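You operate a simulated robot arm through the tools that you are given. There is no shell and no other tool.

You are at the controls of a simulated robot arm. One attempt, no reset.

TASK
Wax the runner of the sticking tools drawer so that it shuts.
Fine: use the yellow cloth; lid back on the tin, cloth on the mouse mat. A coat counts when it lies all over at full strength: go over it till it gets no stronger.

It is judged by the outcome, as a careful person would: the job done as asked, and still so three seconds after it is handed in. It fails if anything else is knocked over, pushed out of place, dropped, spilled or broken. Lids that push on must go on centred and level and be pressed home; caps that screw on are set level and turned clockwise until they are tight. Flat cloth is picked up by pressing the open fingertips on it (5 to 10 N) and closing them slowly along it; thin cloth reads only 2 to 8 mm in the jaws.

THE ROBOT
A 6-joint arm with a two-finger parallel gripper, fixed in place. Base frame: the origin is at the foot of the arm, x ahead of it, y to its left, z up. Readings come in cm, degrees, newtons and seconds.
With the tool pointing down near the work surface it reaches from about 20 to 84 cm from the base axis. Its first joint turns from -166.0 to 166.0 degrees. Payload 3.91 kg.
The TCP is the grasp point between the finger pads, 3 cm short of the fingertips. In the tool frame z runs along the fingers and y along their closing line. The gripper opens to 11 cm. The fingers are 2 cm wide and 1 cm thick; the gripper's body (4.8 by 11.2 cm) begins 5.5 cm behind the TCP.
Orientation is told as [roll, pitch, yaw] about the base's x, y, z axes, in that order, counted from this pose: with the fingers straight down and closing along the base's y, the tool's x points along the base's -x, its y along +y and its z along -z.

THE INTERFACE
- The arm moves only by the tool arm_command. Its argument "increments" is a list of rows, each a list of 3 entries, a list of its own where there are three numbers: the shift along the tool's x, y, z in cm, then the turn, a rotation vector about the tool's x, y, z in rad, then the opening, from 0 (shut) to 1 (fully open). In form: [[[x, y, z], [wx, wy, wz], gripper], ...]. A call has 1 to 20 rows; each row shifts and turns the commanded pose from where the row before left it, along the tool's axes as they then stand. A row lasts 0.2 s, in which the tool goes at most 5 cm and 8.6 degrees; a call with a longer step from one row to the next is refused whole, and so is a gripper value outside its range. A pose out of reach is approached as far as the arm can. The call stops where the force on the tool passes 90 N (or 10 N more than at its start, if that is more) or the arm is blocked; 0.2 s more then pass. Each finger travels about 10.8 cm/s and halts on what it meets, pressing with about 26 N; the grip force reading is that of the motor and also rises with nothing between the fingers. The clock runs only during rows and for 0.2 s after the last one: add rows that do not move to give the fingers time. It gives the time, the measured TCP pose, the force on the tool (base axes), the opening and the grip force at its end, in the units of the frame above (readings bear some noise), with the torque about the TCP (base axes, N m) and any sound that the robot's microphone picked up.
- Cameras (640 x 400 px; columns grow to the right, rows downward): "scene" is fixed at [4.13, 49.97, 130.91]; the picture's right is [-0.48, -0.88, 0.00], its down [-0.63, 0.34, -0.69] and it looks along [0.61, -0.33, -0.72] (base axes); focal length 236 px, centre (320, 200). "wrist" rides on the gripper at [7.7, 0.7, -11.5] in the tool frame; the picture's right is [-0.09, 1.00, 0.00], its down [-0.80, -0.07, -0.59] and it looks along [-0.59, -0.05, 0.80] (tool axes); focal length 270 px, centre (320, 200). There is no depth. A picture from a camera that has moved, and an enlarged one, comes with that camera's place and axes in the base frame and with its lens. The place of the scene camera against the robot may be out by one fixed shift of up to 1.2 cm in any direction.
- get_image(camera): a new picture of that camera. No time passes.
- lift_body(by): slides the trunk up (or, below 0, down) by that many cm; the arm rides with it, the base frame stays. It gives what a move gives, with no picture.
- zoom(camera, box): a new picture of the part [left, top, right, bottom] of that camera's present view, enlarged. No time passes.
- job_done(): hands the job in; it is judged then, once.

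Nothing tells you positions but the pictures and the camera data. Unless the task says otherwise, let go and move clear before handing in.

The tools are called after ">>>" by a JSON object that holds its "method" and its "body". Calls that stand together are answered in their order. arm_command: Moves the arm, as the interface text tells. Its arguments: {"type":"object","properties":{"increments":{"type":"array"}},"required":["increments"]} The other tools are called the same way: lift_body (by) slides the trunk up or down; get_image (camera) takes a picture; zoom (camera, box) takes an enlarged picture of a part of a camera's view; job_done () hands the job in.

At the start:

```text
time_s: 0.0
eef_pos: [50.38, 12.13, 107.29]
tool_rot: [0.0, 0.1, 0.0]
force: [-0.4, -0.1, -0.3]
ft_torque: [-0.01, 0.0, -0.01]
grip_width: 11.01
grip_force: 0.0
trunk travel left (down, up): [-45.0, 9.0]
```

scene: 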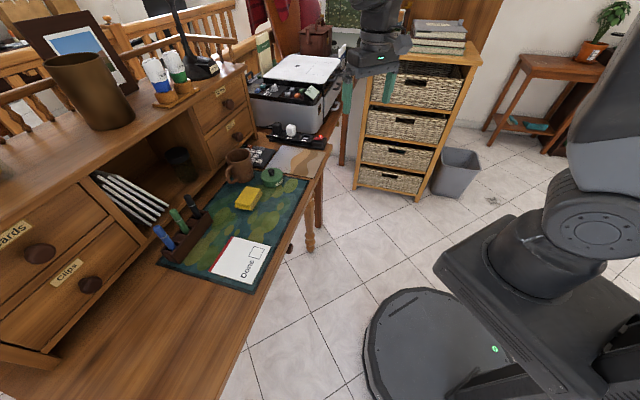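
wrist: 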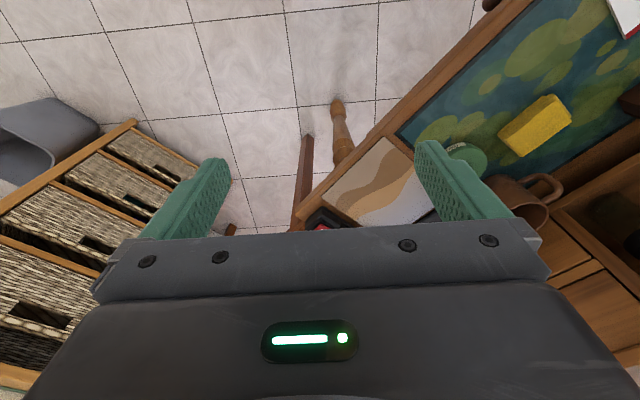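

I see a desk with a hutch on the left, with small drawers, a green mat-like surface with a yellow object, a tin with a green lid, a mug, and a card saying "Done". I'll enlarge several parts of the view to identify the tools drawer, tin, cloth and mouse mat.

>>> {"method": "zoom", "body": {"camera": "scene", "box": [140, 130, 340, 300]}}

>>> {"method": "zoom", "body": {"camera": "scene", "box": [0, 150, 200, 400]}}

>>> {"method": "zoom", "body": {"camera": "scene", "box": [130, 40, 350, 200]}}

>>> {"method": "zoom", "body": {"camera": "wrist", "box": [280, 0, 640, 240]}}

```text
2.35 times, centred on (240, 215) of scene
camera zoom: at [4.13, 49.97, 130.91], right [-0.48, -0.88, 0.0], down [-0.63, 0.34, -0.69], along [0.61, -0.33, -0.72], focal length 556 px, centre (508, 165)
```

zoom: 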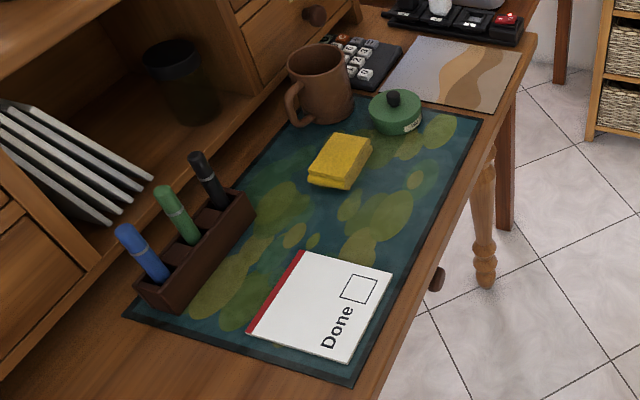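

```text
1.60 times, centred on (100, 275) of scene
camera zoom: at [4.13, 49.97, 130.91], right [-0.48, -0.88, 0.0], down [-0.63, 0.34, -0.69], along [0.61, -0.33, -0.72], focal length 378 px, centre (672, 80)
```

zoom: 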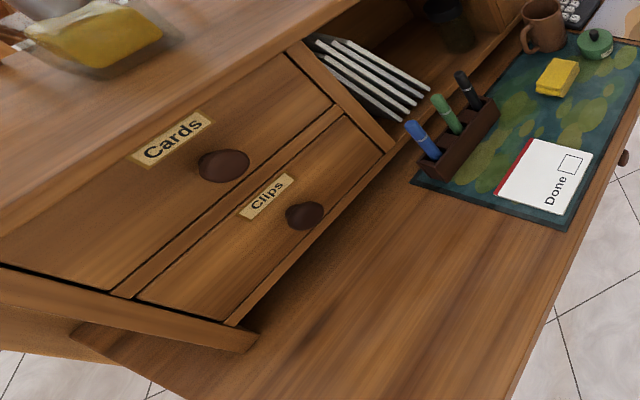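

```text
2.50 times, centred on (240, 120) of scene
camera zoom: at [4.13, 49.97, 130.91], right [-0.48, -0.88, 0.0], down [-0.63, 0.34, -0.69], along [0.61, -0.33, -0.72], focal length 590 px, centre (520, 400)
```

zoom: 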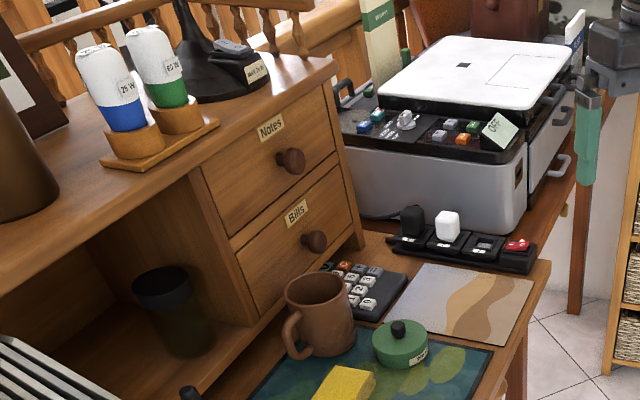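

```text
1.67 times, centred on (460, 120) of wrist
camera zoom: at [42.71, 12.77, 118.77], right [0.09, 1.0, 0.0], down [0.8, -0.07, 0.59], along [0.59, -0.05, -0.8], focal length 450 px, centre (87, 333)
```

zoom: 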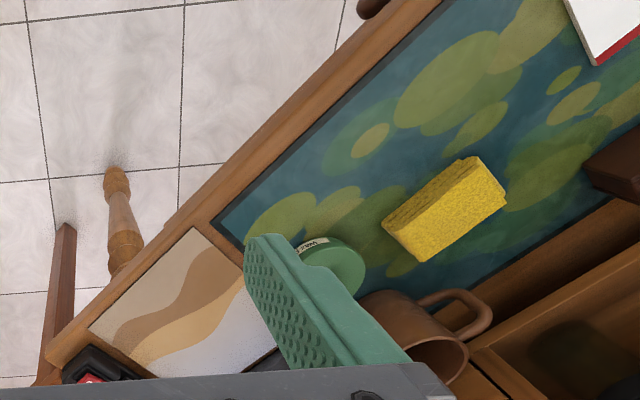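

The desk is turned about 45° to me. The tin (green, black knob) stands near (66, 35), with the yellow cloth next to it and the wavy mouse mat to its right. I'll enlarge the knob under the desk edge, the tin label and the remaining surroundings.

>>> {"method": "zoom", "body": {"camera": "scene", "box": [250, 200, 330, 270]}}

>>> {"method": "zoom", "body": {"camera": "scene", "box": [220, 140, 330, 220]}}

>>> {"method": "zoom", "body": {"camera": "scene", "box": [0, 0, 240, 150]}}

>>> {"method": "zoom", "body": {"camera": "wrist", "box": [440, 0, 640, 120]}}

```text
5.71 times, centred on (290, 235) of scene
camera zoom: at [4.13, 49.97, 130.91], right [-0.48, -0.88, 0.0], down [-0.63, 0.34, -0.69], along [0.61, -0.33, -0.72], focal length 1349 px, centre (491, 0)
```

zoom: 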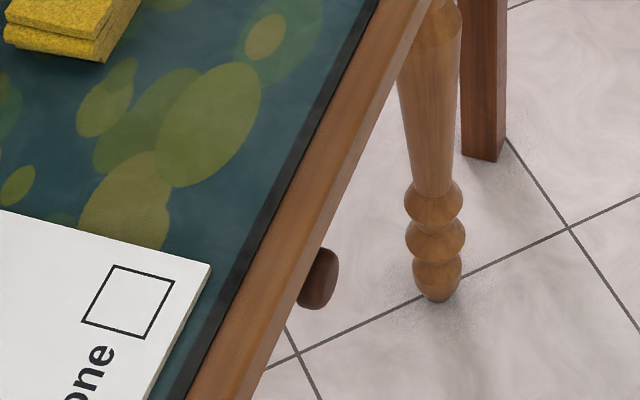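

```text
5.00 times, centred on (275, 180) of scene
camera zoom: at [4.13, 49.97, 130.91], right [-0.48, -0.88, 0.0], down [-0.63, 0.34, -0.69], along [0.61, -0.33, -0.72], focal length 1180 px, centre (545, 300)
```

zoom: 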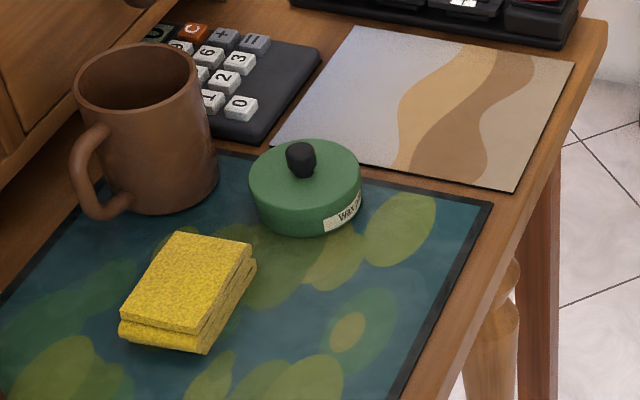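

```text
2.67 times, centred on (120, 75) of scene
camera zoom: at [4.13, 49.97, 130.91], right [-0.48, -0.88, 0.0], down [-0.63, 0.34, -0.69], along [0.61, -0.33, -0.72], focal length 630 px, centre (853, 533)
```

zoom: 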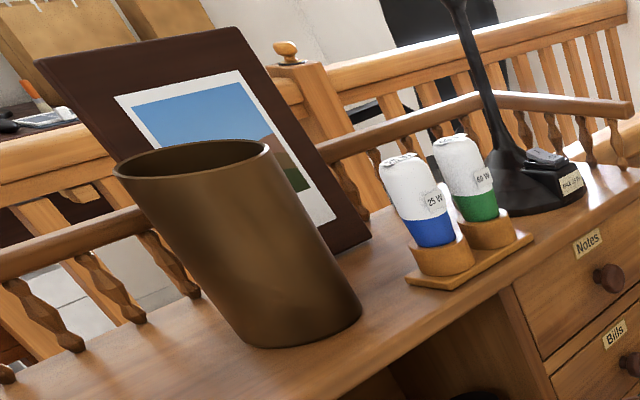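

```text
3.20 times, centred on (540, 60) of wrist
camera zoom: at [42.71, 12.77, 118.77], right [0.09, 1.0, 0.0], down [0.8, -0.07, 0.59], along [0.59, -0.05, -0.8], focal length 865 px, centre (-384, 648)
```

zoom: 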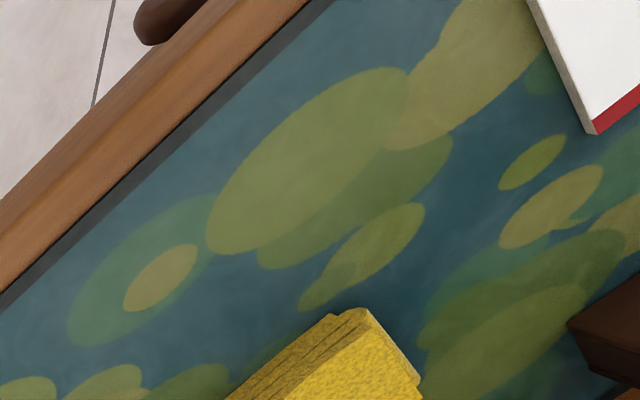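

The tin is labelled "Wax …". A dark knob sits just under the desk's front edge near (45, 39, 67), probably on a drawer below the desktop. I'll pull the arm back and turn it square to the desk (yaw 45°) for a better look.

>>> {"method": "arm_command", "body": {"increments": [[[3.75, 2.25, 0], [0, 0, 0], 1], [[3.75, 2.25, 0], [0, 0, 0], 1], [[3.75, 2.25, 0], [0, 0, 0], 1], [[3.75, 2.25, 0], [0, 0, 0], 1], [[0, 0, 0], [0, 0, -0.131], 1], [[0, 0, 0], [0, 0, -0.131], 1], [[0, 0, 0], [0, 0, -0.131], 1], [[0, 0, 0], [0, 0, -0.131], 1], [[0, 0, 0], [0, 0, -0.131], 1], [[0, 0, 0], [0, 0, -0.131], 1]]}}

>>> {"method": "get_image", "body": {"camera": "wrist"}}

>>> {"method": "get_image", "body": {"camera": "scene"}}

```text
time_s: 2.2
eef_pos: [35.34, 21.05, 107.27]
tool_rot: [0.0, -0.1, 45.1]
force: [-0.3, 1.0, 0.4]
ft_torque: [-0.03, 0.03, 0.0]
grip_width: 11.0
grip_force: 0.0
trunk travel left (down, up): [-45.0, 9.0]
```

```text
taken
camera wrist: at [29.48, 16.11, 118.73], right [-0.65, 0.76, 0.0], down [0.61, 0.52, 0.59], along [0.45, 0.38, -0.8], focal length 270 px, centre (320, 200)
```

wrist: 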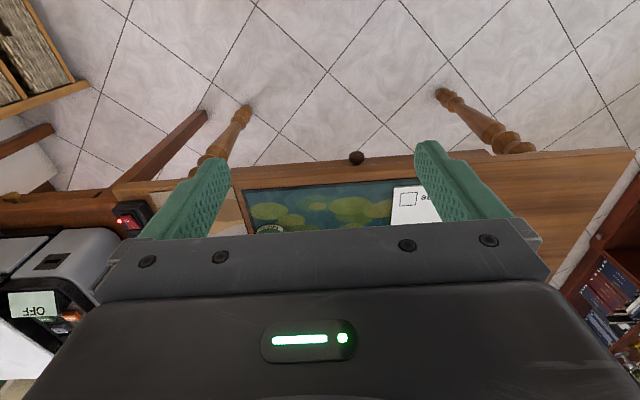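

```text
taken
```

scene: 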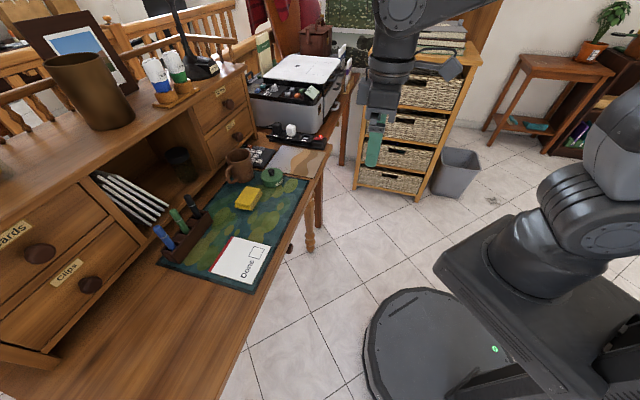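

The wrist view shows a desk drawer front with one central knob peeking out under the top. I'll enlarge that area.

>>> {"method": "zoom", "body": {"camera": "wrist", "box": [220, 120, 460, 240]}}

>>> {"method": "zoom", "body": {"camera": "wrist", "box": [440, 80, 640, 230]}}

>>> {"method": "lift_body", "body": {"by": -30}}

>>> {"method": "get_image", "body": {"camera": "wrist"}}

```text
2.67 times, centred on (340, 180) of wrist
camera zoom: at [29.48, 16.11, 118.73], right [-0.65, 0.76, 0.0], down [0.61, 0.52, 0.59], along [0.45, 0.38, -0.8], focal length 721 px, centre (267, 253)
```

zoom: 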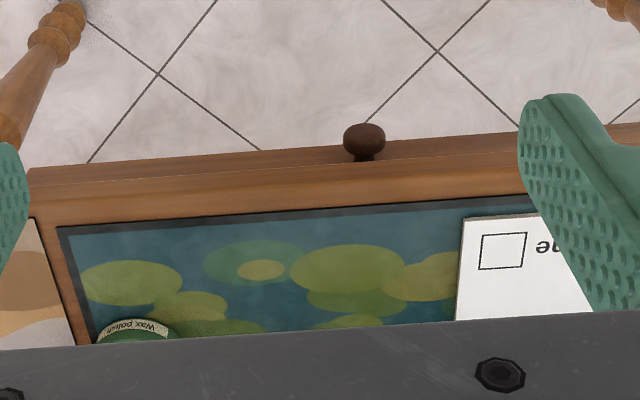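

```text
2.67 times, centred on (540, 155) of wrist
camera zoom: at [29.48, 16.11, 118.73], right [-0.65, 0.76, 0.0], down [0.61, 0.52, 0.59], along [0.45, 0.38, -0.8], focal length 721 px, centre (-267, 320)
```

zoom: 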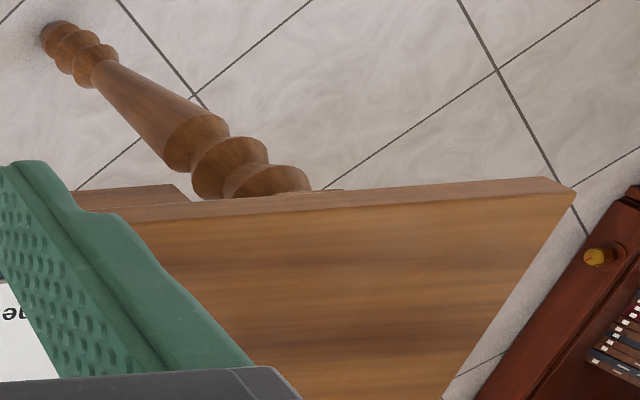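

```text
time_s: 5.2
eef_pos: [35.38, 21.09, 77.29]
tool_rot: [0.0, 0.0, 45.3]
force: [0.2, -0.2, -0.5]
ft_torque: [0.01, 0.02, -0.01]
grip_width: 11.01
grip_force: 0.0
trunk travel left (down, up): [-15.0, 39.0]
```

```text
taken
camera wrist: at [29.46, 16.12, 88.73], right [-0.64, 0.77, 0.0], down [0.62, 0.52, 0.59], along [0.46, 0.38, -0.8], focal length 270 px, centre (320, 200)
```

wrist: 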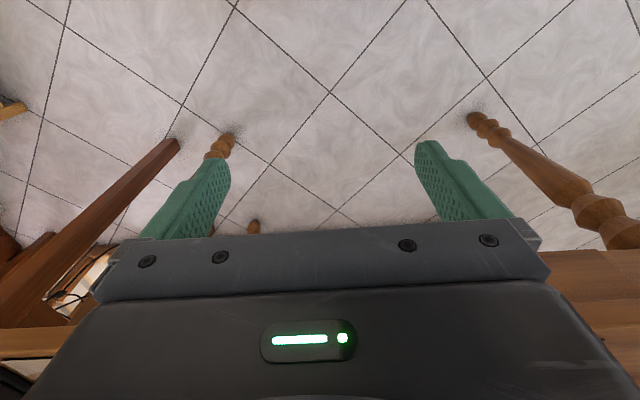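

I'll tilt the tool up to look at the front of the desk horizontally.

>>> {"method": "arm_command", "body": {"increments": [[[0, 0, 0], [0, -0.14, 0], 1], [[0, 0, 0], [0, -0.14, 0], 1], [[0, 0, 0], [0, -0.14, 0], 1], [[0, 0, 0], [0, -0.14, 0], 1], [[0, 0, 0], [0, -0.14, 0], 1], [[0, 0, 0], [0, -0.14, 0], 1], [[0, 0, 0], [0, -0.14, 0], 1], [[0, 0, 0], [0, -0.14, 0], 1], [[0, 0, 0], [0, -0.14, 0], 1]]}}

>>> {"method": "get_image", "body": {"camera": "wrist"}}

>>> {"method": "get_image", "body": {"camera": "scene"}}

```text
time_s: 7.2
eef_pos: [35.27, 20.98, 77.42]
tool_rot: [0.0, -72.1, 45.1]
force: [0.1, -0.3, 0.0]
ft_torque: [0.01, -0.02, 0.01]
grip_width: 11.02
grip_force: 0.1
trunk travel left (down, up): [-15.0, 39.0]
```

```text
taken
camera wrist: at [25.52, 12.15, 73.46], right [-0.69, 0.72, 0.08], down [-0.18, -0.28, 0.94], along [0.71, 0.63, 0.32], focal length 270 px, centre (320, 200)
```

wrist: 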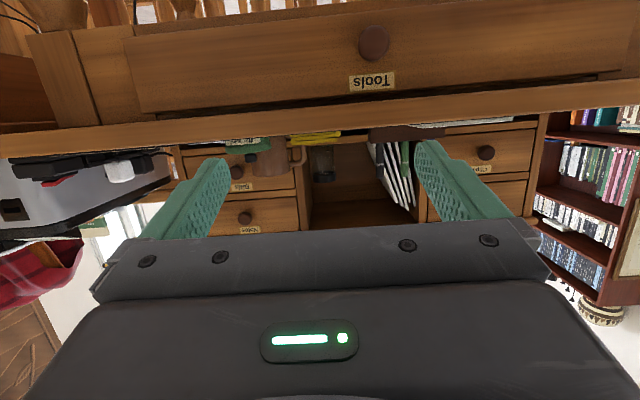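

```text
taken
```

scene: 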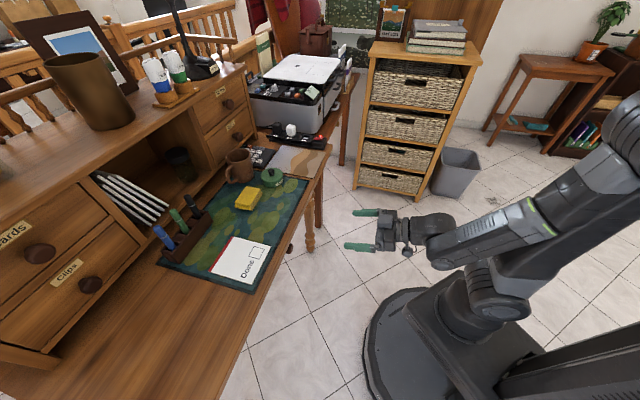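

The "Tools" drawer is the wide one under the desktop, seen upside down in this view. I'll enlarge it to see how it sits and where the runner is.

>>> {"method": "zoom", "body": {"camera": "wrist", "box": [0, 0, 320, 160]}}

>>> {"method": "zoom", "body": {"camera": "wrist", "box": [320, 0, 640, 160]}}

>>> {"method": "zoom", "body": {"camera": "wrist", "box": [140, 120, 460, 240]}}

```text
2.00 times, centred on (160, 80) of wrist
camera zoom: at [25.52, 12.15, 73.46], right [-0.69, 0.72, 0.08], down [-0.18, -0.28, 0.94], along [0.71, 0.63, 0.32], focal length 541 px, centre (640, 440)
```

zoom: 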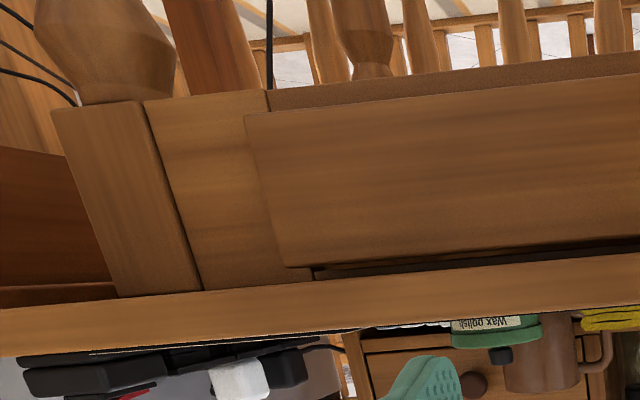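

```text
2.00 times, centred on (480, 80) of wrist
camera zoom: at [25.52, 12.15, 73.46], right [-0.69, 0.72, 0.08], down [-0.18, -0.28, 0.94], along [0.71, 0.63, 0.32], focal length 541 px, centre (0, 440)
```

zoom: 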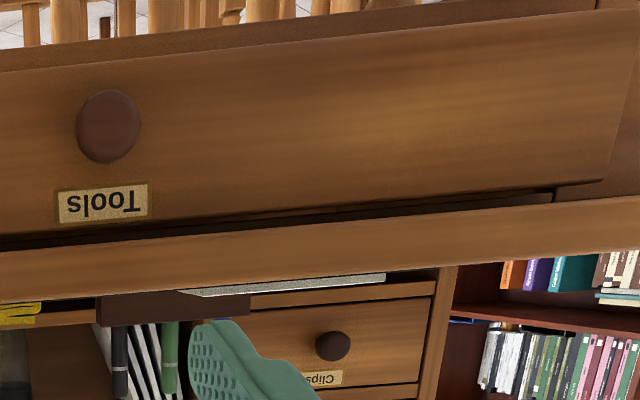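

```text
2.00 times, centred on (300, 180) of wrist
camera zoom: at [25.52, 12.15, 73.46], right [-0.69, 0.72, 0.08], down [-0.18, -0.28, 0.94], along [0.71, 0.63, 0.32], focal length 541 px, centre (360, 240)
```

zoom: 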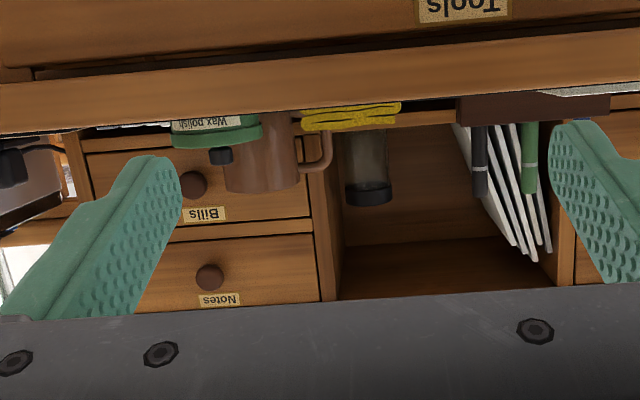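

The Tools drawer is slightly ajar, its knob near n≈60 cm along the desk normal and at z≈67.4. I'll level the tool horizontally and line it up with the knob for a closer look.

>>> {"method": "arm_command", "body": {"increments": [[[0, 0, 0], [0, -0.1045, 0], 1], [[0, 0, 0], [0, -0.1045, 0], 1], [[0, 0, 0], [0, -0.1045, 0], 1], [[2.5, 1.45, 0], [0, 0, 0], 1], [[2.5, 1.45, 0], [0, 0, 0], 1], [[2.5, 1.45, 0], [0, 0, 0], 1], [[2.5, 1.45, 0], [0, 0, 0], 1], [[0, 0, 2.5], [0, 0, 0], 1], [[0, 0, 2.5], [0, 0, 0], 1]]}}

>>> {"method": "get_image", "body": {"camera": "wrist"}}

>>> {"method": "get_image", "body": {"camera": "scene"}}

```text
time_s: 9.2
eef_pos: [34.72, 28.6, 67.32]
tool_rot: [-167.9, -89.9, -146.9]
force: [-0.5, 0.1, -0.9]
ft_torque: [0.0, -0.02, -0.04]
grip_width: 11.0
grip_force: 0.1
trunk travel left (down, up): [-15.0, 39.0]
```

```text
taken
camera wrist: at [26.27, 21.11, 59.63], right [-0.71, 0.7, 0.09], down [-0.37, -0.47, 0.8], along [0.6, 0.53, 0.59], focal length 270 px, centre (320, 200)
```

wrist: 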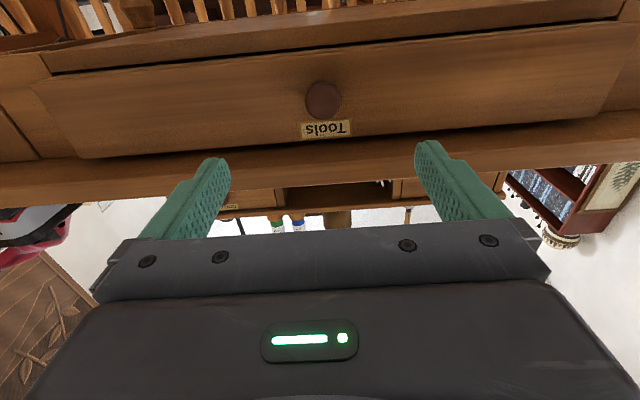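

```text
taken
```

scene: 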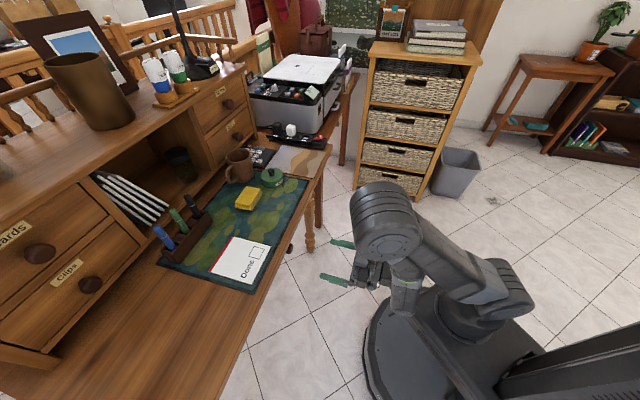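

Now aligned with the knob height. I'll enlarge to see the gap around the drawer.

>>> {"method": "zoom", "body": {"camera": "wrist", "box": [220, 40, 440, 180]}}

>>> {"method": "zoom", "body": {"camera": "wrist", "box": [0, 30, 240, 200]}}

>>> {"method": "zoom", "body": {"camera": "wrist", "box": [420, 0, 640, 160]}}

```text
2.86 times, centred on (330, 110) of wrist
camera zoom: at [26.27, 21.11, 59.63], right [-0.71, 0.7, 0.09], down [-0.37, -0.47, 0.8], along [0.6, 0.53, 0.59], focal length 772 px, centre (291, 457)
```

zoom: 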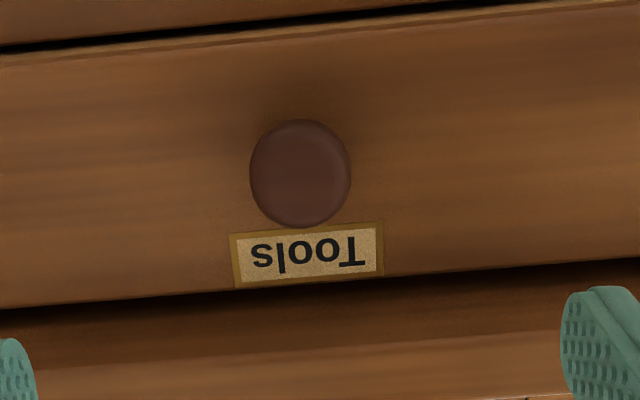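

```text
2.35 times, centred on (120, 115) of wrist
camera zoom: at [26.27, 21.11, 59.63], right [-0.71, 0.7, 0.09], down [-0.37, -0.47, 0.8], along [0.6, 0.53, 0.59], focal length 636 px, centre (791, 400)
```

zoom: 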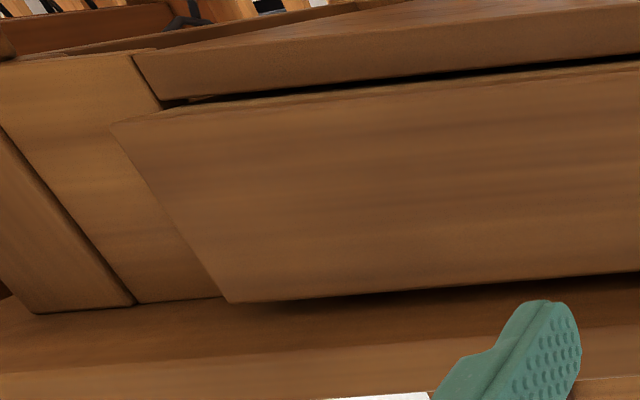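

```text
2.50 times, centred on (530, 80) of wrist
camera zoom: at [26.27, 21.11, 59.63], right [-0.71, 0.7, 0.09], down [-0.37, -0.47, 0.8], along [0.6, 0.53, 0.59], focal length 676 px, centre (-205, 500)
```

zoom: 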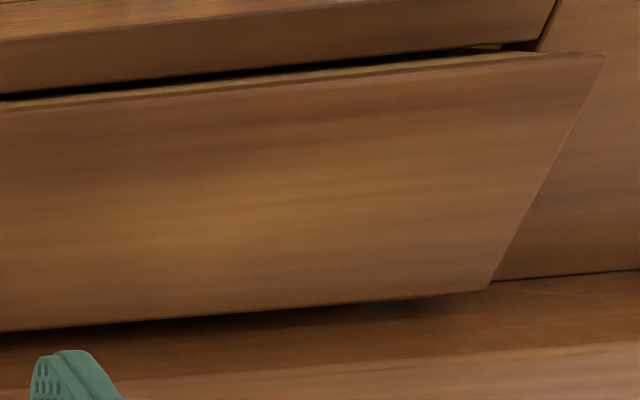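

The drawer protrudes slightly, with the knob head centred near n=60, e1=3.9, z=67.3. I'll advance with open fingers around the knob, staying short of the drawer face.

>>> {"method": "arm_command", "body": {"increments": [[[0, 0.4, 2.5], [0, 0, 0], 0.6], [[0, 0, 2.5], [0, 0, 0], 0.6], [[0, 0, 2.5], [0, 0, 0], 0.6], [[0, 0, 2.0], [0, 0, 0], 0.6], [[0, 0, 1.5], [0, 0, 0], 0.6], [[0, 0, 1.0], [0, 0, 0], 0.6], [[0, 0, 0], [0, 0, 0], 0.6]]}}

>>> {"method": "get_image", "body": {"camera": "wrist"}}

>>> {"method": "get_image", "body": {"camera": "scene"}}

```text
time_s: 10.8
eef_pos: [43.06, 37.56, 67.31]
tool_rot: [-172.4, -89.9, -142.4]
force: [-0.5, -0.2, -0.3]
ft_torque: [-0.04, 0.02, -0.01]
grip_width: 6.62
grip_force: 0.0
trunk travel left (down, up): [-15.0, 39.0]
```

```text
taken
camera wrist: at [34.49, 29.94, 59.55], right [-0.71, 0.7, 0.09], down [-0.37, -0.47, 0.8], along [0.6, 0.53, 0.59], focal length 270 px, centre (320, 200)
```

wrist: 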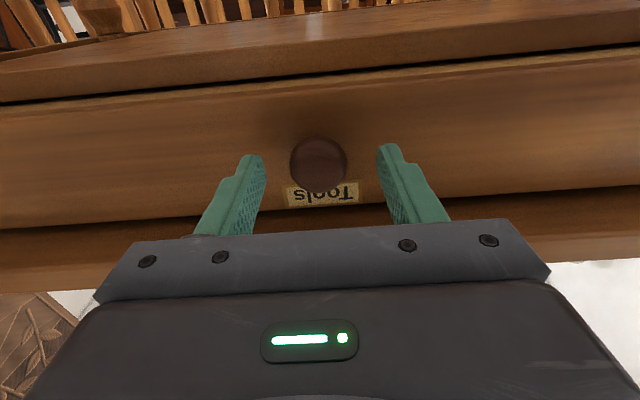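

```text
taken
```

scene: 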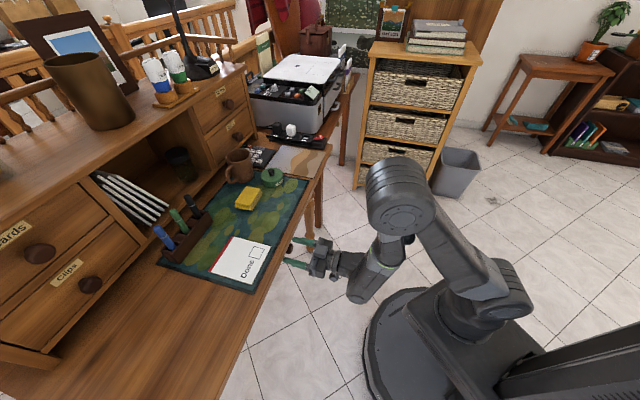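

The fingers straddle the knob; I'll go in a further ~0.9 cm and close on it.

>>> {"method": "arm_command", "body": {"increments": [[[0, 0, 0.5], [0, 0, 0], 0.6], [[0, 0, 0.4], [0, 0, 0], 0.6], [[0, 0, 0], [0, 0, 0], 0.4], [[0, 0, 0], [0, 0, 0], 0.3], [[0, 0, 0], [0, 0, 0], 0.25], [[0, 0, 0], [0, 0, 0], 0.2], [[0, 0, 0], [0, 0, 0], 0.2], [[0, 0, 0], [0, 0, 0], 0.2]]}}

>>> {"method": "get_image", "body": {"camera": "wrist"}}

```text
time_s: 12.6
eef_pos: [43.72, 38.0, 67.4]
tool_rot: [166.4, -89.8, -121.5]
force: [8.6, -5.4, 2.4]
ft_torque: [0.01, -0.12, -0.28]
grip_width: 3.37
grip_force: 45.2
trunk travel left (down, up): [-15.0, 39.0]
```

```text
taken
camera wrist: at [35.17, 30.49, 59.57], right [-0.7, 0.7, 0.09], down [-0.37, -0.47, 0.8], along [0.6, 0.53, 0.59], focal length 270 px, centre (320, 200)
```

wrist: 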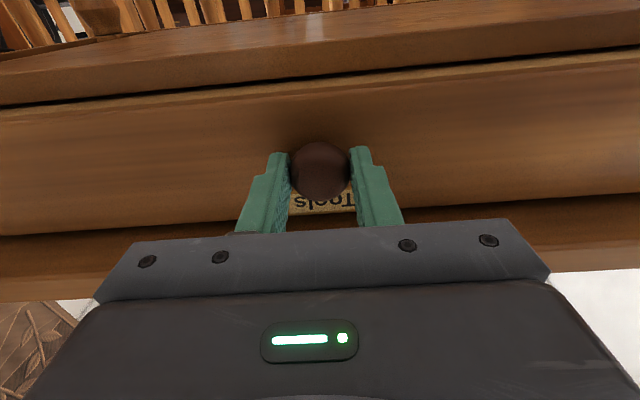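

The knob is gripped (3.4 cm). I'll relieve the small side force, tighten and pull the drawer slowly.

>>> {"method": "arm_command", "body": {"increments": [[[0, -0.2, 0], [0, 0, 0], 0.1], [[0, 0, 0], [0, 0, 0], 0.1], [[0, 0, -0.5], [0, 0, 0], 0.1], [[0, 0, -0.5], [0, 0, 0], 0.1], [[0, 0, -0.5], [0, 0, 0], 0.1], [[0, 0, -0.5], [0, 0, 0], 0.1]]}}

>>> {"method": "get_image", "body": {"camera": "wrist"}}

```text
time_s: 14.0
eef_pos: [42.26, 36.79, 67.39]
tool_rot: [-149.2, -89.9, -165.6]
force: [-10.4, 12.4, -4.0]
ft_torque: [0.68, -0.44, 0.42]
grip_width: 3.38
grip_force: 44.5
trunk travel left (down, up): [-15.0, 39.0]
```

```text
taken
camera wrist: at [33.79, 29.01, 59.58], right [-0.71, 0.7, 0.09], down [-0.37, -0.47, 0.8], along [0.6, 0.53, 0.59], focal length 270 px, centre (320, 200)
```

wrist: 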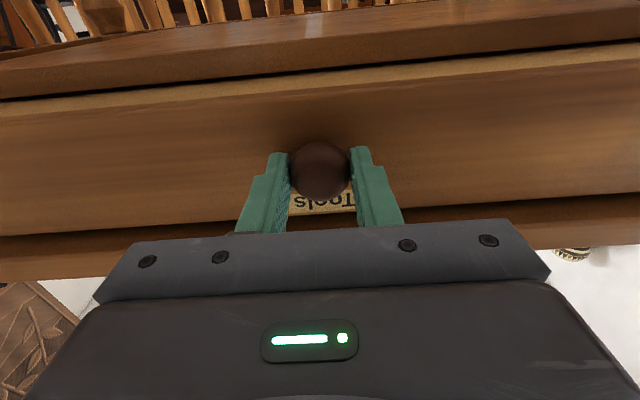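

The drawer follows. I'll keep pulling it out gently.

>>> {"method": "arm_command", "body": {"increments": [[[0, 0.12, -0.8], [0, 0, 0], 0.1], [[0, 0, -1.0], [0, 0, 0], 0.1], [[0, 0, -1.0], [0, 0, 0], 0.1], [[0, 0, -1.0], [0, 0, 0], 0.1], [[0, 0, -1.0], [0, 0, 0], 0.1], [[0, 0, -1.0], [0, 0, 0], 0.1], [[0, 0, -1.0], [0, 0, 0], 0.1], [[0, 0, -1.0], [0, 0, 0], 0.1], [[0, 0, 0], [0, 0, 0], 0.1]]}}

>>> {"method": "get_image", "body": {"camera": "wrist"}}

>>> {"method": "get_image", "body": {"camera": "scene"}}

```text
time_s: 16.0
eef_pos: [36.78, 31.14, 67.35]
tool_rot: [-158.1, -89.8, -157.0]
force: [-1.2, 2.2, -8.8]
ft_torque: [-0.39, 0.44, 0.01]
grip_width: 3.4
grip_force: 44.9
trunk travel left (down, up): [-15.0, 39.0]
```

```text
taken
camera wrist: at [28.27, 23.54, 59.6], right [-0.71, 0.7, 0.09], down [-0.37, -0.47, 0.8], along [0.6, 0.53, 0.59], focal length 270 px, centre (320, 200)
```

wrist: 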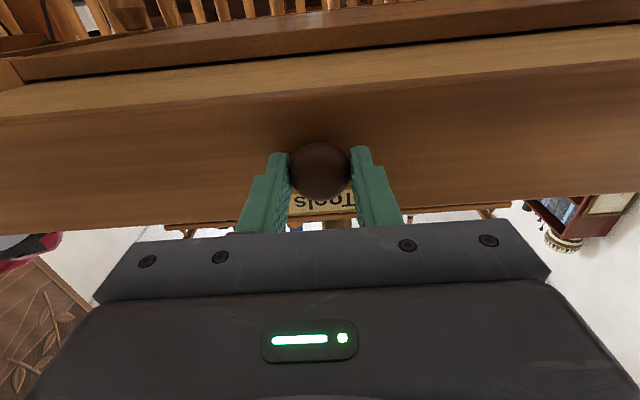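

```text
taken
```

scene: 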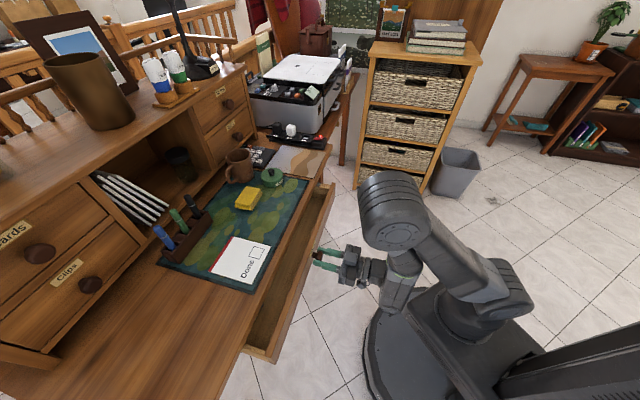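

The drawer is now about 10 cm open. I'll look for the runner in the scene view.

>>> {"method": "zoom", "body": {"camera": "scene", "box": [220, 150, 360, 370]}}

>>> {"method": "zoom", "body": {"camera": "scene", "box": [290, 150, 350, 220]}}

>>> {"method": "zoom", "body": {"camera": "scene", "box": [220, 290, 320, 370]}}

>>> {"method": "zoom", "body": {"camera": "wrist", "box": [0, 0, 240, 240]}}

```text
1.82 times, centred on (290, 260) of scene
camera zoom: at [4.13, 49.97, 130.91], right [-0.48, -0.88, 0.0], down [-0.63, 0.34, -0.69], along [0.61, -0.33, -0.72], focal length 429 px, centre (374, 91)
```

zoom: 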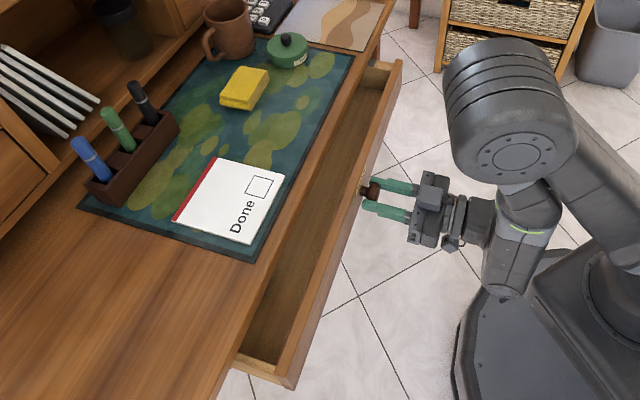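

```text
5.71 times, centred on (320, 185) of scene
camera zoom: at [4.13, 49.97, 130.91], right [-0.48, -0.88, 0.0], down [-0.63, 0.34, -0.69], along [0.61, -0.33, -0.72], focal length 1349 px, centre (320, 286)
```

zoom: 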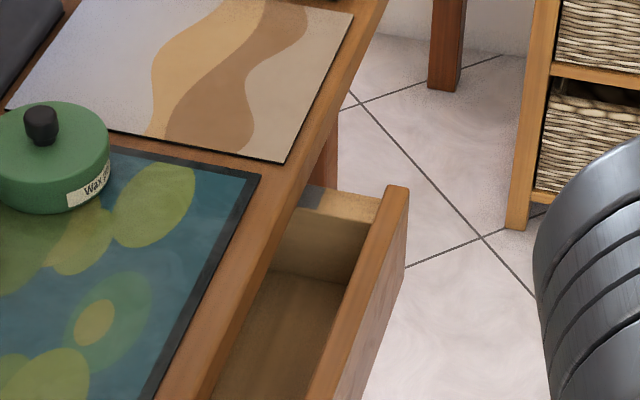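

```text
5.00 times, centred on (270, 330) of scene
camera zoom: at [4.13, 49.97, 130.91], right [-0.48, -0.88, 0.0], down [-0.63, 0.34, -0.69], along [0.61, -0.33, -0.72], focal length 1180 px, centre (570, -450)
```

zoom: 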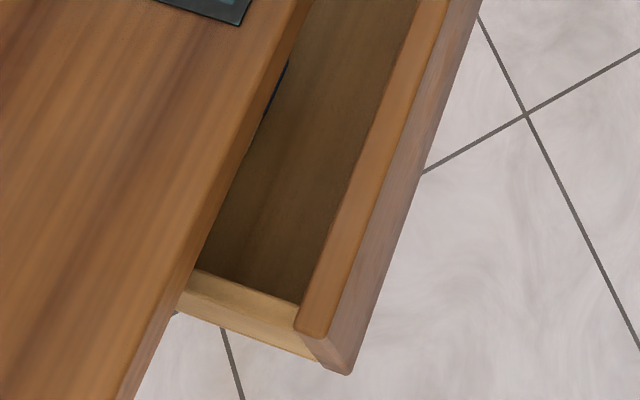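

```text
1.67 times, centred on (120, 120) of wrist
camera zoom: at [28.27, 23.54, 59.6], right [-0.71, 0.7, 0.09], down [-0.37, -0.47, 0.8], along [0.6, 0.53, 0.59], focal length 450 px, centre (653, 333)
```

zoom: 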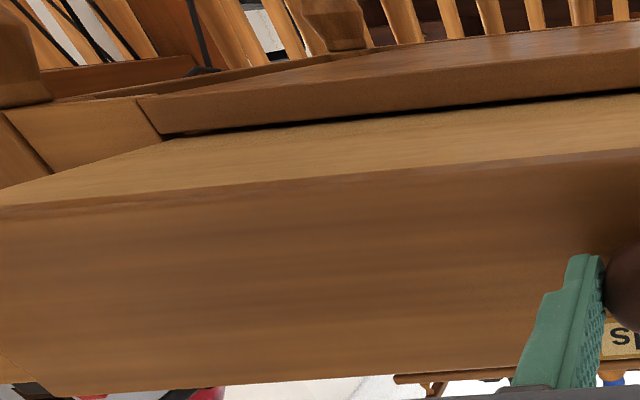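

The right side wall's top edge shows a greyish strip disappearing under the desktop, which is likely the runner. I'll pull the drawer further to expose it.

>>> {"method": "arm_command", "body": {"increments": [[[0, 0, -1.0], [0, 0, 0], 0.1], [[0, 0, -1.0], [0, 0, 0], 0.1], [[0, 0, -1.0], [0, 0, 0], 0.1], [[0, 0, -1.0], [0, 0, 0], 0.1], [[0, 0, -1.0], [0, 0, 0], 0.1], [[0, 0, -1.0], [0, 0, 0], 0.1], [[0, 0, -1.0], [0, 0, 0], 0.1], [[0, 0, -1.0], [0, 0, 0], 0.1], [[0, 0, 0], [0, 0, 0], 0.1]]}}

>>> {"method": "zoom", "body": {"camera": "scene", "box": [220, 150, 360, 370]}}

>>> {"method": "zoom", "body": {"camera": "scene", "box": [290, 150, 370, 230]}}

>>> {"method": "get_image", "body": {"camera": "wrist"}}

```text
time_s: 18.0
eef_pos: [31.18, 25.45, 67.27]
tool_rot: [175.6, -89.9, -130.6]
force: [3.0, -2.2, -5.9]
ft_torque: [-0.06, 0.09, -0.14]
grip_width: 3.37
grip_force: 44.8
trunk travel left (down, up): [-15.0, 39.0]
```

```text
1.82 times, centred on (290, 260) of scene
camera zoom: at [4.13, 49.97, 130.91], right [-0.48, -0.88, 0.0], down [-0.63, 0.34, -0.69], along [0.61, -0.33, -0.72], focal length 429 px, centre (374, 91)
```

zoom: 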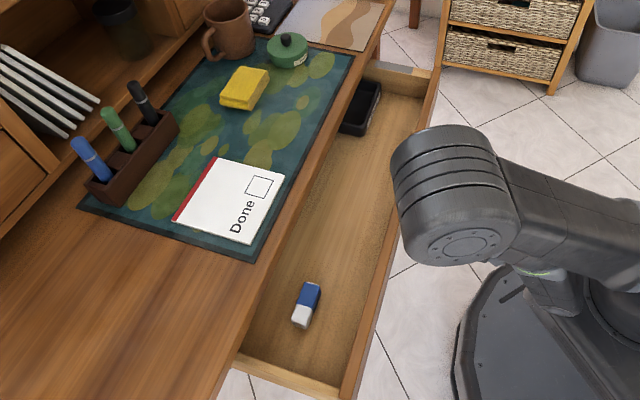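

```text
5.00 times, centred on (330, 190) of scene
camera zoom: at [4.13, 49.97, 130.91], right [-0.48, -0.88, 0.0], down [-0.63, 0.34, -0.69], along [0.61, -0.33, -0.72], focal length 1180 px, centre (270, 250)
```

zoom: 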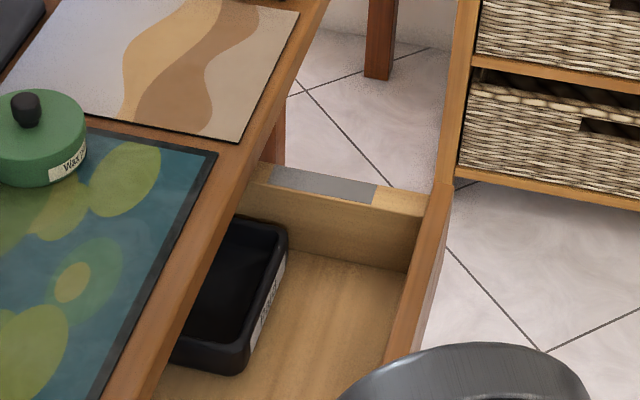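

```text
taken
camera wrist: at [22.62, 17.9, 59.6], right [-0.71, 0.7, 0.09], down [-0.37, -0.47, 0.8], along [0.6, 0.53, 0.59], focal length 270 px, centre (320, 200)
```

wrist: 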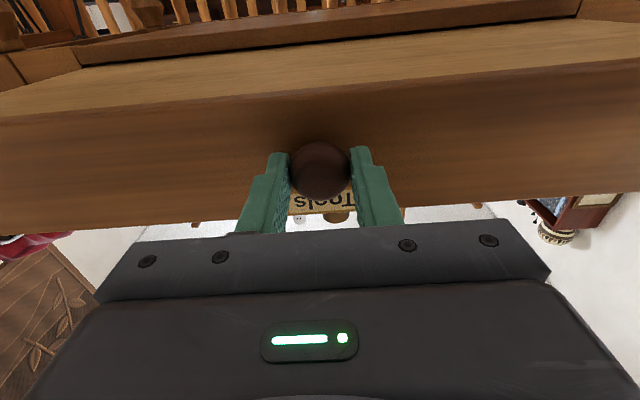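

The grey runner strip on the right wall's top edge is now exposed (n≈49–57, e1≈30). I'll pull out 3 cm more for clearance from the desk edge, then check both side walls.

>>> {"method": "arm_command", "body": {"increments": [[[0, 0, -0.75], [0, 0, 0], 0.1], [[0, 0, -0.75], [0, 0, 0], 0.1], [[0, 0, -0.75], [0, 0, 0], 0.1], [[0, 0, -0.75], [0, 0, 0], 0.1], [[0, 0, 0], [0, 0, 0], 0.1]]}}

>>> {"method": "zoom", "body": {"camera": "scene", "box": [290, 150, 370, 230]}}

>>> {"method": "zoom", "body": {"camera": "scene", "box": [220, 290, 320, 370]}}

>>> {"method": "get_image", "body": {"camera": "scene"}}

```text
time_s: 19.2
eef_pos: [29.62, 24.53, 68.06]
tool_rot: [12.1, -89.4, 32.5]
force: [42.0, -43.3, -26.8]
ft_torque: [-0.41, 0.67, -0.86]
grip_width: 4.1
grip_force: 29.9
out of reach, approached as far as the arm can: row 2, 3, 4
trunk travel left (down, up): [-15.0, 39.0]
```

```text
5.00 times, centred on (330, 190) of scene
camera zoom: at [4.13, 49.97, 130.91], right [-0.48, -0.88, 0.0], down [-0.63, 0.34, -0.69], along [0.61, -0.33, -0.72], focal length 1180 px, centre (270, 250)
```

zoom: 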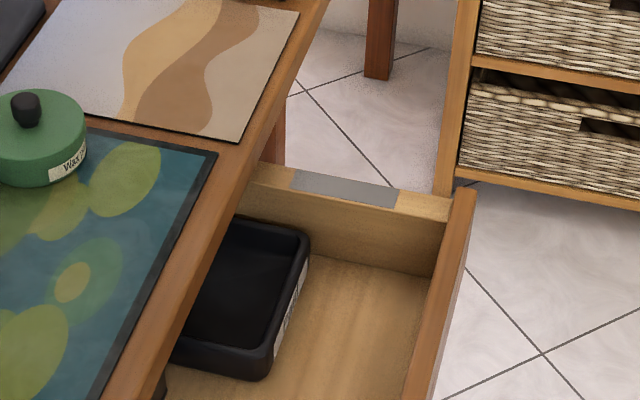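

```text
5.00 times, centred on (270, 330) of scene
camera zoom: at [4.13, 49.97, 130.91], right [-0.48, -0.88, 0.0], down [-0.63, 0.34, -0.69], along [0.61, -0.33, -0.72], focal length 1180 px, centre (570, -450)
```

zoom: 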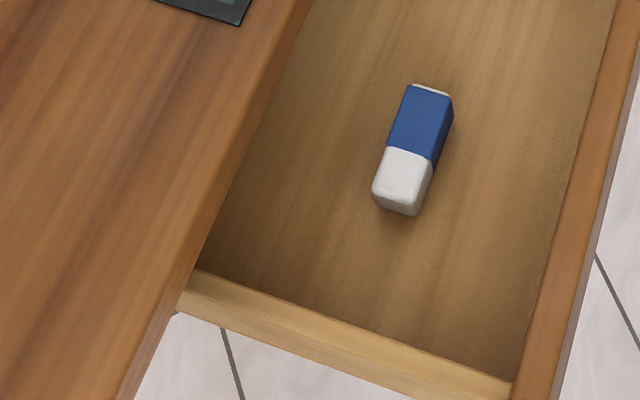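

```text
taken
```

scene: 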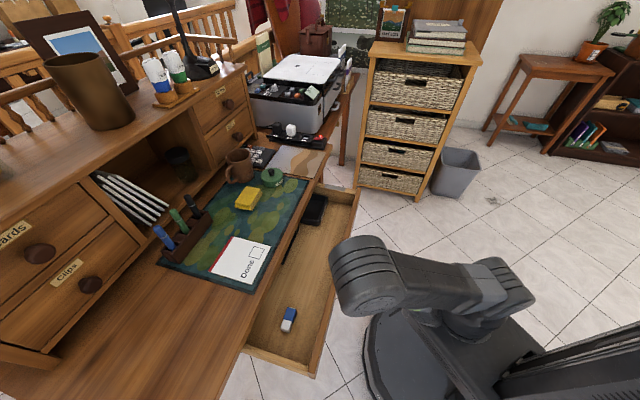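

I've hit the arm's inner limit with some side load. I'll ease forward a little to relax it before releasing the knob.

>>> {"method": "arm_command", "body": {"increments": [[[0, 0, 0.5], [0, 0, 0], 0.1], [[0, 0, 0.5], [0, 0, 0], 0.1], [[0, 0, 0.5], [0, 0, 0], 0.1]]}}

```text
time_s: 20.0
eef_pos: [30.74, 25.6, 67.99]
tool_rot: [45.0, -90.0, -0.3]
force: [40.0, -43.2, -23.4]
ft_torque: [-0.35, 0.49, -0.84]
grip_width: 4.07
grip_force: 29.2
trunk travel left (down, up): [-15.0, 39.0]
```

>>> {"method": "arm_command", "body": {"increments": [[[0.25, -0.2, 0], [0, 0, 0], 0.1], [[0.25, -0.2, 0], [0, 0, 0], 0.1], [[0, 0, 0], [0, 0, 0], 0.1]]}}

```text
time_s: 20.8
eef_pos: [30.79, 25.26, 67.94]
tool_rot: [178.5, -89.5, -133.8]
force: [36.0, -32.8, 24.2]
ft_torque: [-0.2, -0.77, -0.62]
grip_width: 3.49
grip_force: 23.9
trunk travel left (down, up): [-15.0, 39.0]
```

>>> {"method": "arm_command", "body": {"increments": [[[-0.2, -0.2, 0], [0, 0, 0], 0.1], [[0, 0, 0], [0, 0, 0], 0.1]]}}

```text
time_s: 21.4
eef_pos: [30.89, 25.33, 67.98]
tool_rot: [166.6, -89.8, -121.7]
force: [25.2, -27.5, 8.8]
ft_torque: [0.81, -1.03, -0.66]
grip_width: 3.34
grip_force: 44.5
trunk travel left (down, up): [-15.0, 39.0]
```

>>> {"method": "arm_command", "body": {"increments": [[[0, -0.25, 0], [0, 0, 0], 0.1], [[0, 0, 0], [0, 0, 0], 0.1], [[0, 0, 0], [0, 0, 0], 0.35], [[0, 0, 0], [0, 0, 0], 0.5], [[0, 0, 0], [0, 0, 0], 0.6]]}}

>>> {"method": "get_image", "body": {"camera": "wrist"}}

```text
time_s: 22.6
eef_pos: [30.8, 25.39, 67.88]
tool_rot: [-177.1, -89.9, -137.8]
force: [-0.1, 0.5, 0.2]
ft_torque: [0.04, 0.01, 0.01]
grip_width: 6.59
grip_force: 0.0
trunk travel left (down, up): [-15.0, 39.0]
```

```text
taken
camera wrist: at [22.4, 17.72, 60.12], right [-0.71, 0.7, 0.09], down [-0.37, -0.47, 0.8], along [0.6, 0.53, 0.59], focal length 270 px, centre (320, 200)
```

wrist: 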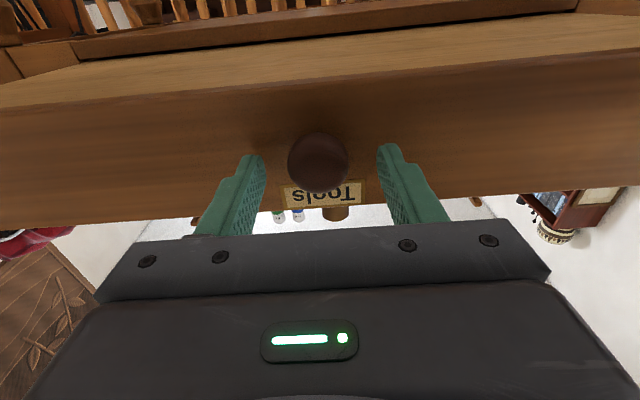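

Released cleanly. I'll check the drawer position once, then raise the trunk straight up so the fingers clear the knob.

>>> {"method": "zoom", "body": {"camera": "scene", "box": [290, 150, 370, 230]}}

>>> {"method": "lift_body", "body": {"by": 32}}

>>> {"method": "get_image", "body": {"camera": "scene"}}

```text
5.00 times, centred on (330, 190) of scene
camera zoom: at [4.13, 49.97, 130.91], right [-0.48, -0.88, 0.0], down [-0.63, 0.34, -0.69], along [0.61, -0.33, -0.72], focal length 1180 px, centre (270, 250)
```

zoom: 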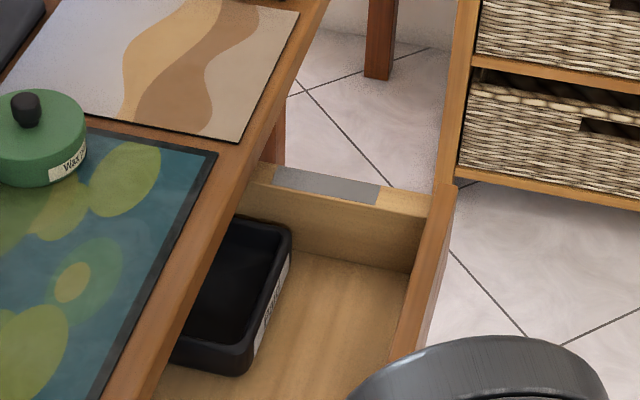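

```text
time_s: 25.8
eef_pos: [30.96, 25.32, 99.84]
tool_rot: [-177.7, -90.0, -137.2]
force: [-0.3, 0.0, -0.1]
ft_torque: [0.02, 0.02, -0.03]
grip_width: 6.61
grip_force: 0.0
trunk travel left (down, up): [-47.0, 7.0]
```

```text
taken
```

scene: 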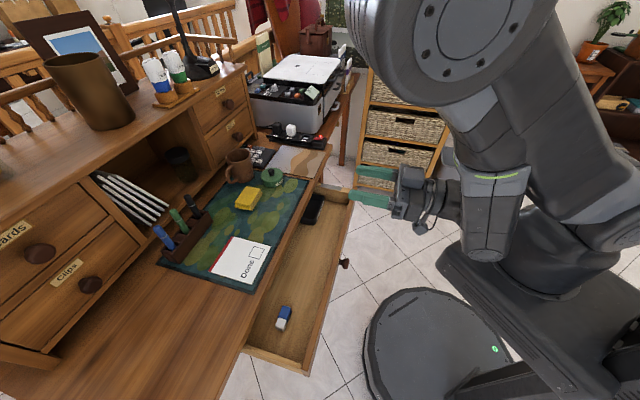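

The drawer stays open with the runner exposed. Now I'll turn the tool to point down again for a look from above.

>>> {"method": "arm_command", "body": {"increments": [[[0, 0, 0], [0, 0.1428, 0], 1], [[0, 0, 0], [0, 0.1428, 0], 1], [[0, 0, 0], [0, 0.1428, 0], 1], [[0, 0, 0], [0, 0.1428, 0], 1], [[0, 0, 0], [0, 0.1428, 0], 1], [[0, 0, 0], [0, 0.1428, 0], 1], [[0, 0, 0], [0, 0.1428, 0], 1], [[0, 0, 0], [0, 0.1428, 0], 1], [[0, 0, 0], [0, 0.1428, 0], 1], [[0, 0, 0], [0, 0.1428, 0], 1], [[0, 0, 0], [0, 0.1428, 0], 1]]}}

>>> {"method": "get_image", "body": {"camera": "wrist"}}

>>> {"method": "get_image", "body": {"camera": "scene"}}

```text
time_s: 28.2
eef_pos: [28.79, 23.78, 97.01]
tool_rot: [-5.0, -36.3, 45.4]
force: [-0.1, 0.6, 0.6]
ft_torque: [-0.03, 0.0, -0.01]
grip_width: 11.0
grip_force: 0.0
out of reach, approached as far as the arm can: row 6, 7, 8, 9, 10, 11
trunk travel left (down, up): [-47.0, 7.0]
```

```text
taken
camera wrist: at [18.6, 15.75, 101.65], right [-0.62, 0.78, -0.02], down [0.22, 0.19, 0.96], along [0.75, 0.59, -0.29], focal length 270 px, centre (320, 200)
```

wrist: 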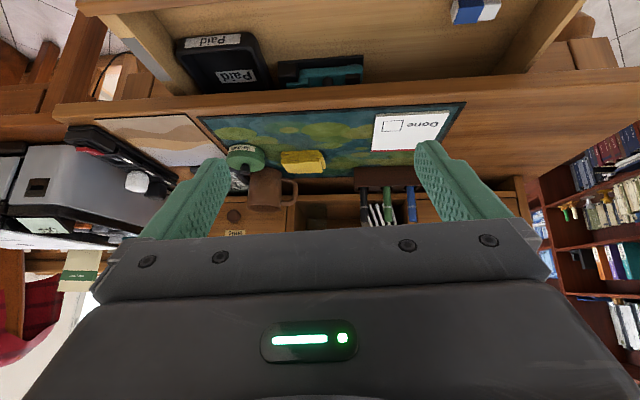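

```text
taken
```

scene: 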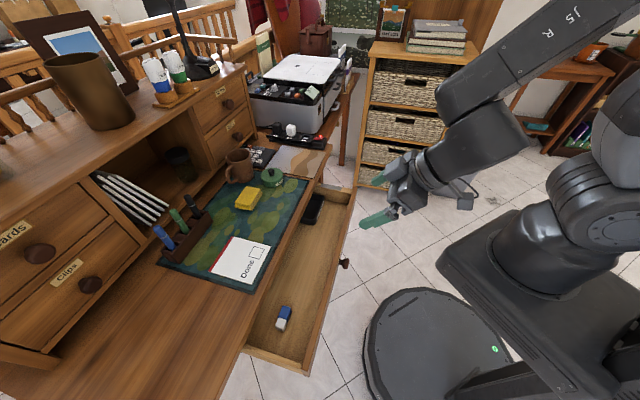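

The rotation stopped short from being too close in. I'll move outward and finish tipping the tool down.

>>> {"method": "arm_command", "body": {"increments": [[[-3.2, 0, 2.4], [0, 0, 0], 1], [[-3.2, 0, 2.4], [0, 0, 0], 1], [[0, 0, 0], [0, 0.127, 0], 1], [[0, 0, 0], [0, 0.127, 0], 1], [[0, 0, 0], [0, 0.127, 0], 1], [[0, 0, 0], [0, 0.127, 0], 1], [[0, 0, 0], [0, 0.127, 0], 1]]}}

>>> {"method": "get_image", "body": {"camera": "wrist"}}

```text
time_s: 29.8
eef_pos: [34.2, 25.0, 89.94]
tool_rot: [-9.4, -1.0, 42.8]
force: [-0.3, 0.1, -0.2]
ft_torque: [0.01, 0.02, 0.03]
grip_width: 10.97
grip_force: 0.0
out of reach, approached as far as the arm can: row 3, 4, 5, 6, 7
trunk travel left (down, up): [-47.0, 7.0]
```

```text
taken
camera wrist: at [26.71, 21.54, 101.01], right [-0.6, 0.78, -0.16], down [0.56, 0.56, 0.61], along [0.57, 0.28, -0.77], focal length 270 px, centre (320, 200)
```

wrist: 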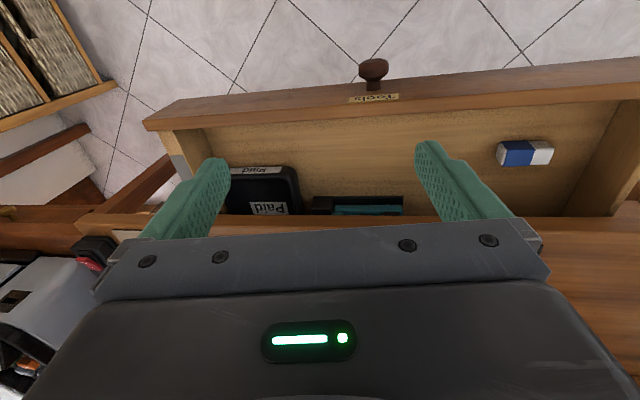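

I'll move outward and upward and correct the orientation to straight down at 45° yaw.

>>> {"method": "arm_command", "body": {"increments": [[[-2.6, -2.7, -2], [0, 0, 0], 1], [[-2.6, -2.7, -2], [0, 0, 0], 1], [[-2.6, -2.7, -2], [0, 0, 0], 1], [[-2.6, -2.7, -2], [-0.082, 0.009, -0.019], 1], [[-2.6, -2.7, -2], [-0.082, 0.009, -0.019], 1], [[0, 0, 0], [0, 0, 0], 1]]}}

>>> {"method": "get_image", "body": {"camera": "wrist"}}

```text
time_s: 31.2
eef_pos: [39.98, 30.42, 94.39]
tool_rot: [-12.0, -2.1, 42.4]
force: [-0.7, -1.1, 0.2]
ft_torque: [-0.02, 0.0, -0.03]
grip_width: 10.99
grip_force: 0.1
out of reach, approached as far as the arm can: row 1, 2, 3, 4, 5
trunk travel left (down, up): [-47.0, 7.0]
```

```text
taken
camera wrist: at [32.13, 27.17, 105.2], right [-0.59, 0.78, -0.21], down [0.54, 0.57, 0.62], along [0.6, 0.26, -0.75], focal length 270 px, centre (320, 200)
```

wrist: 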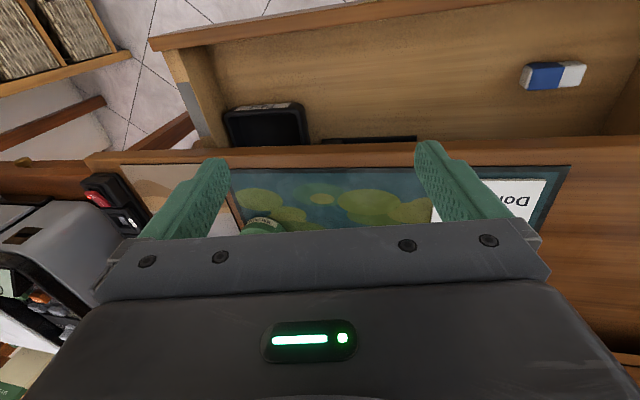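

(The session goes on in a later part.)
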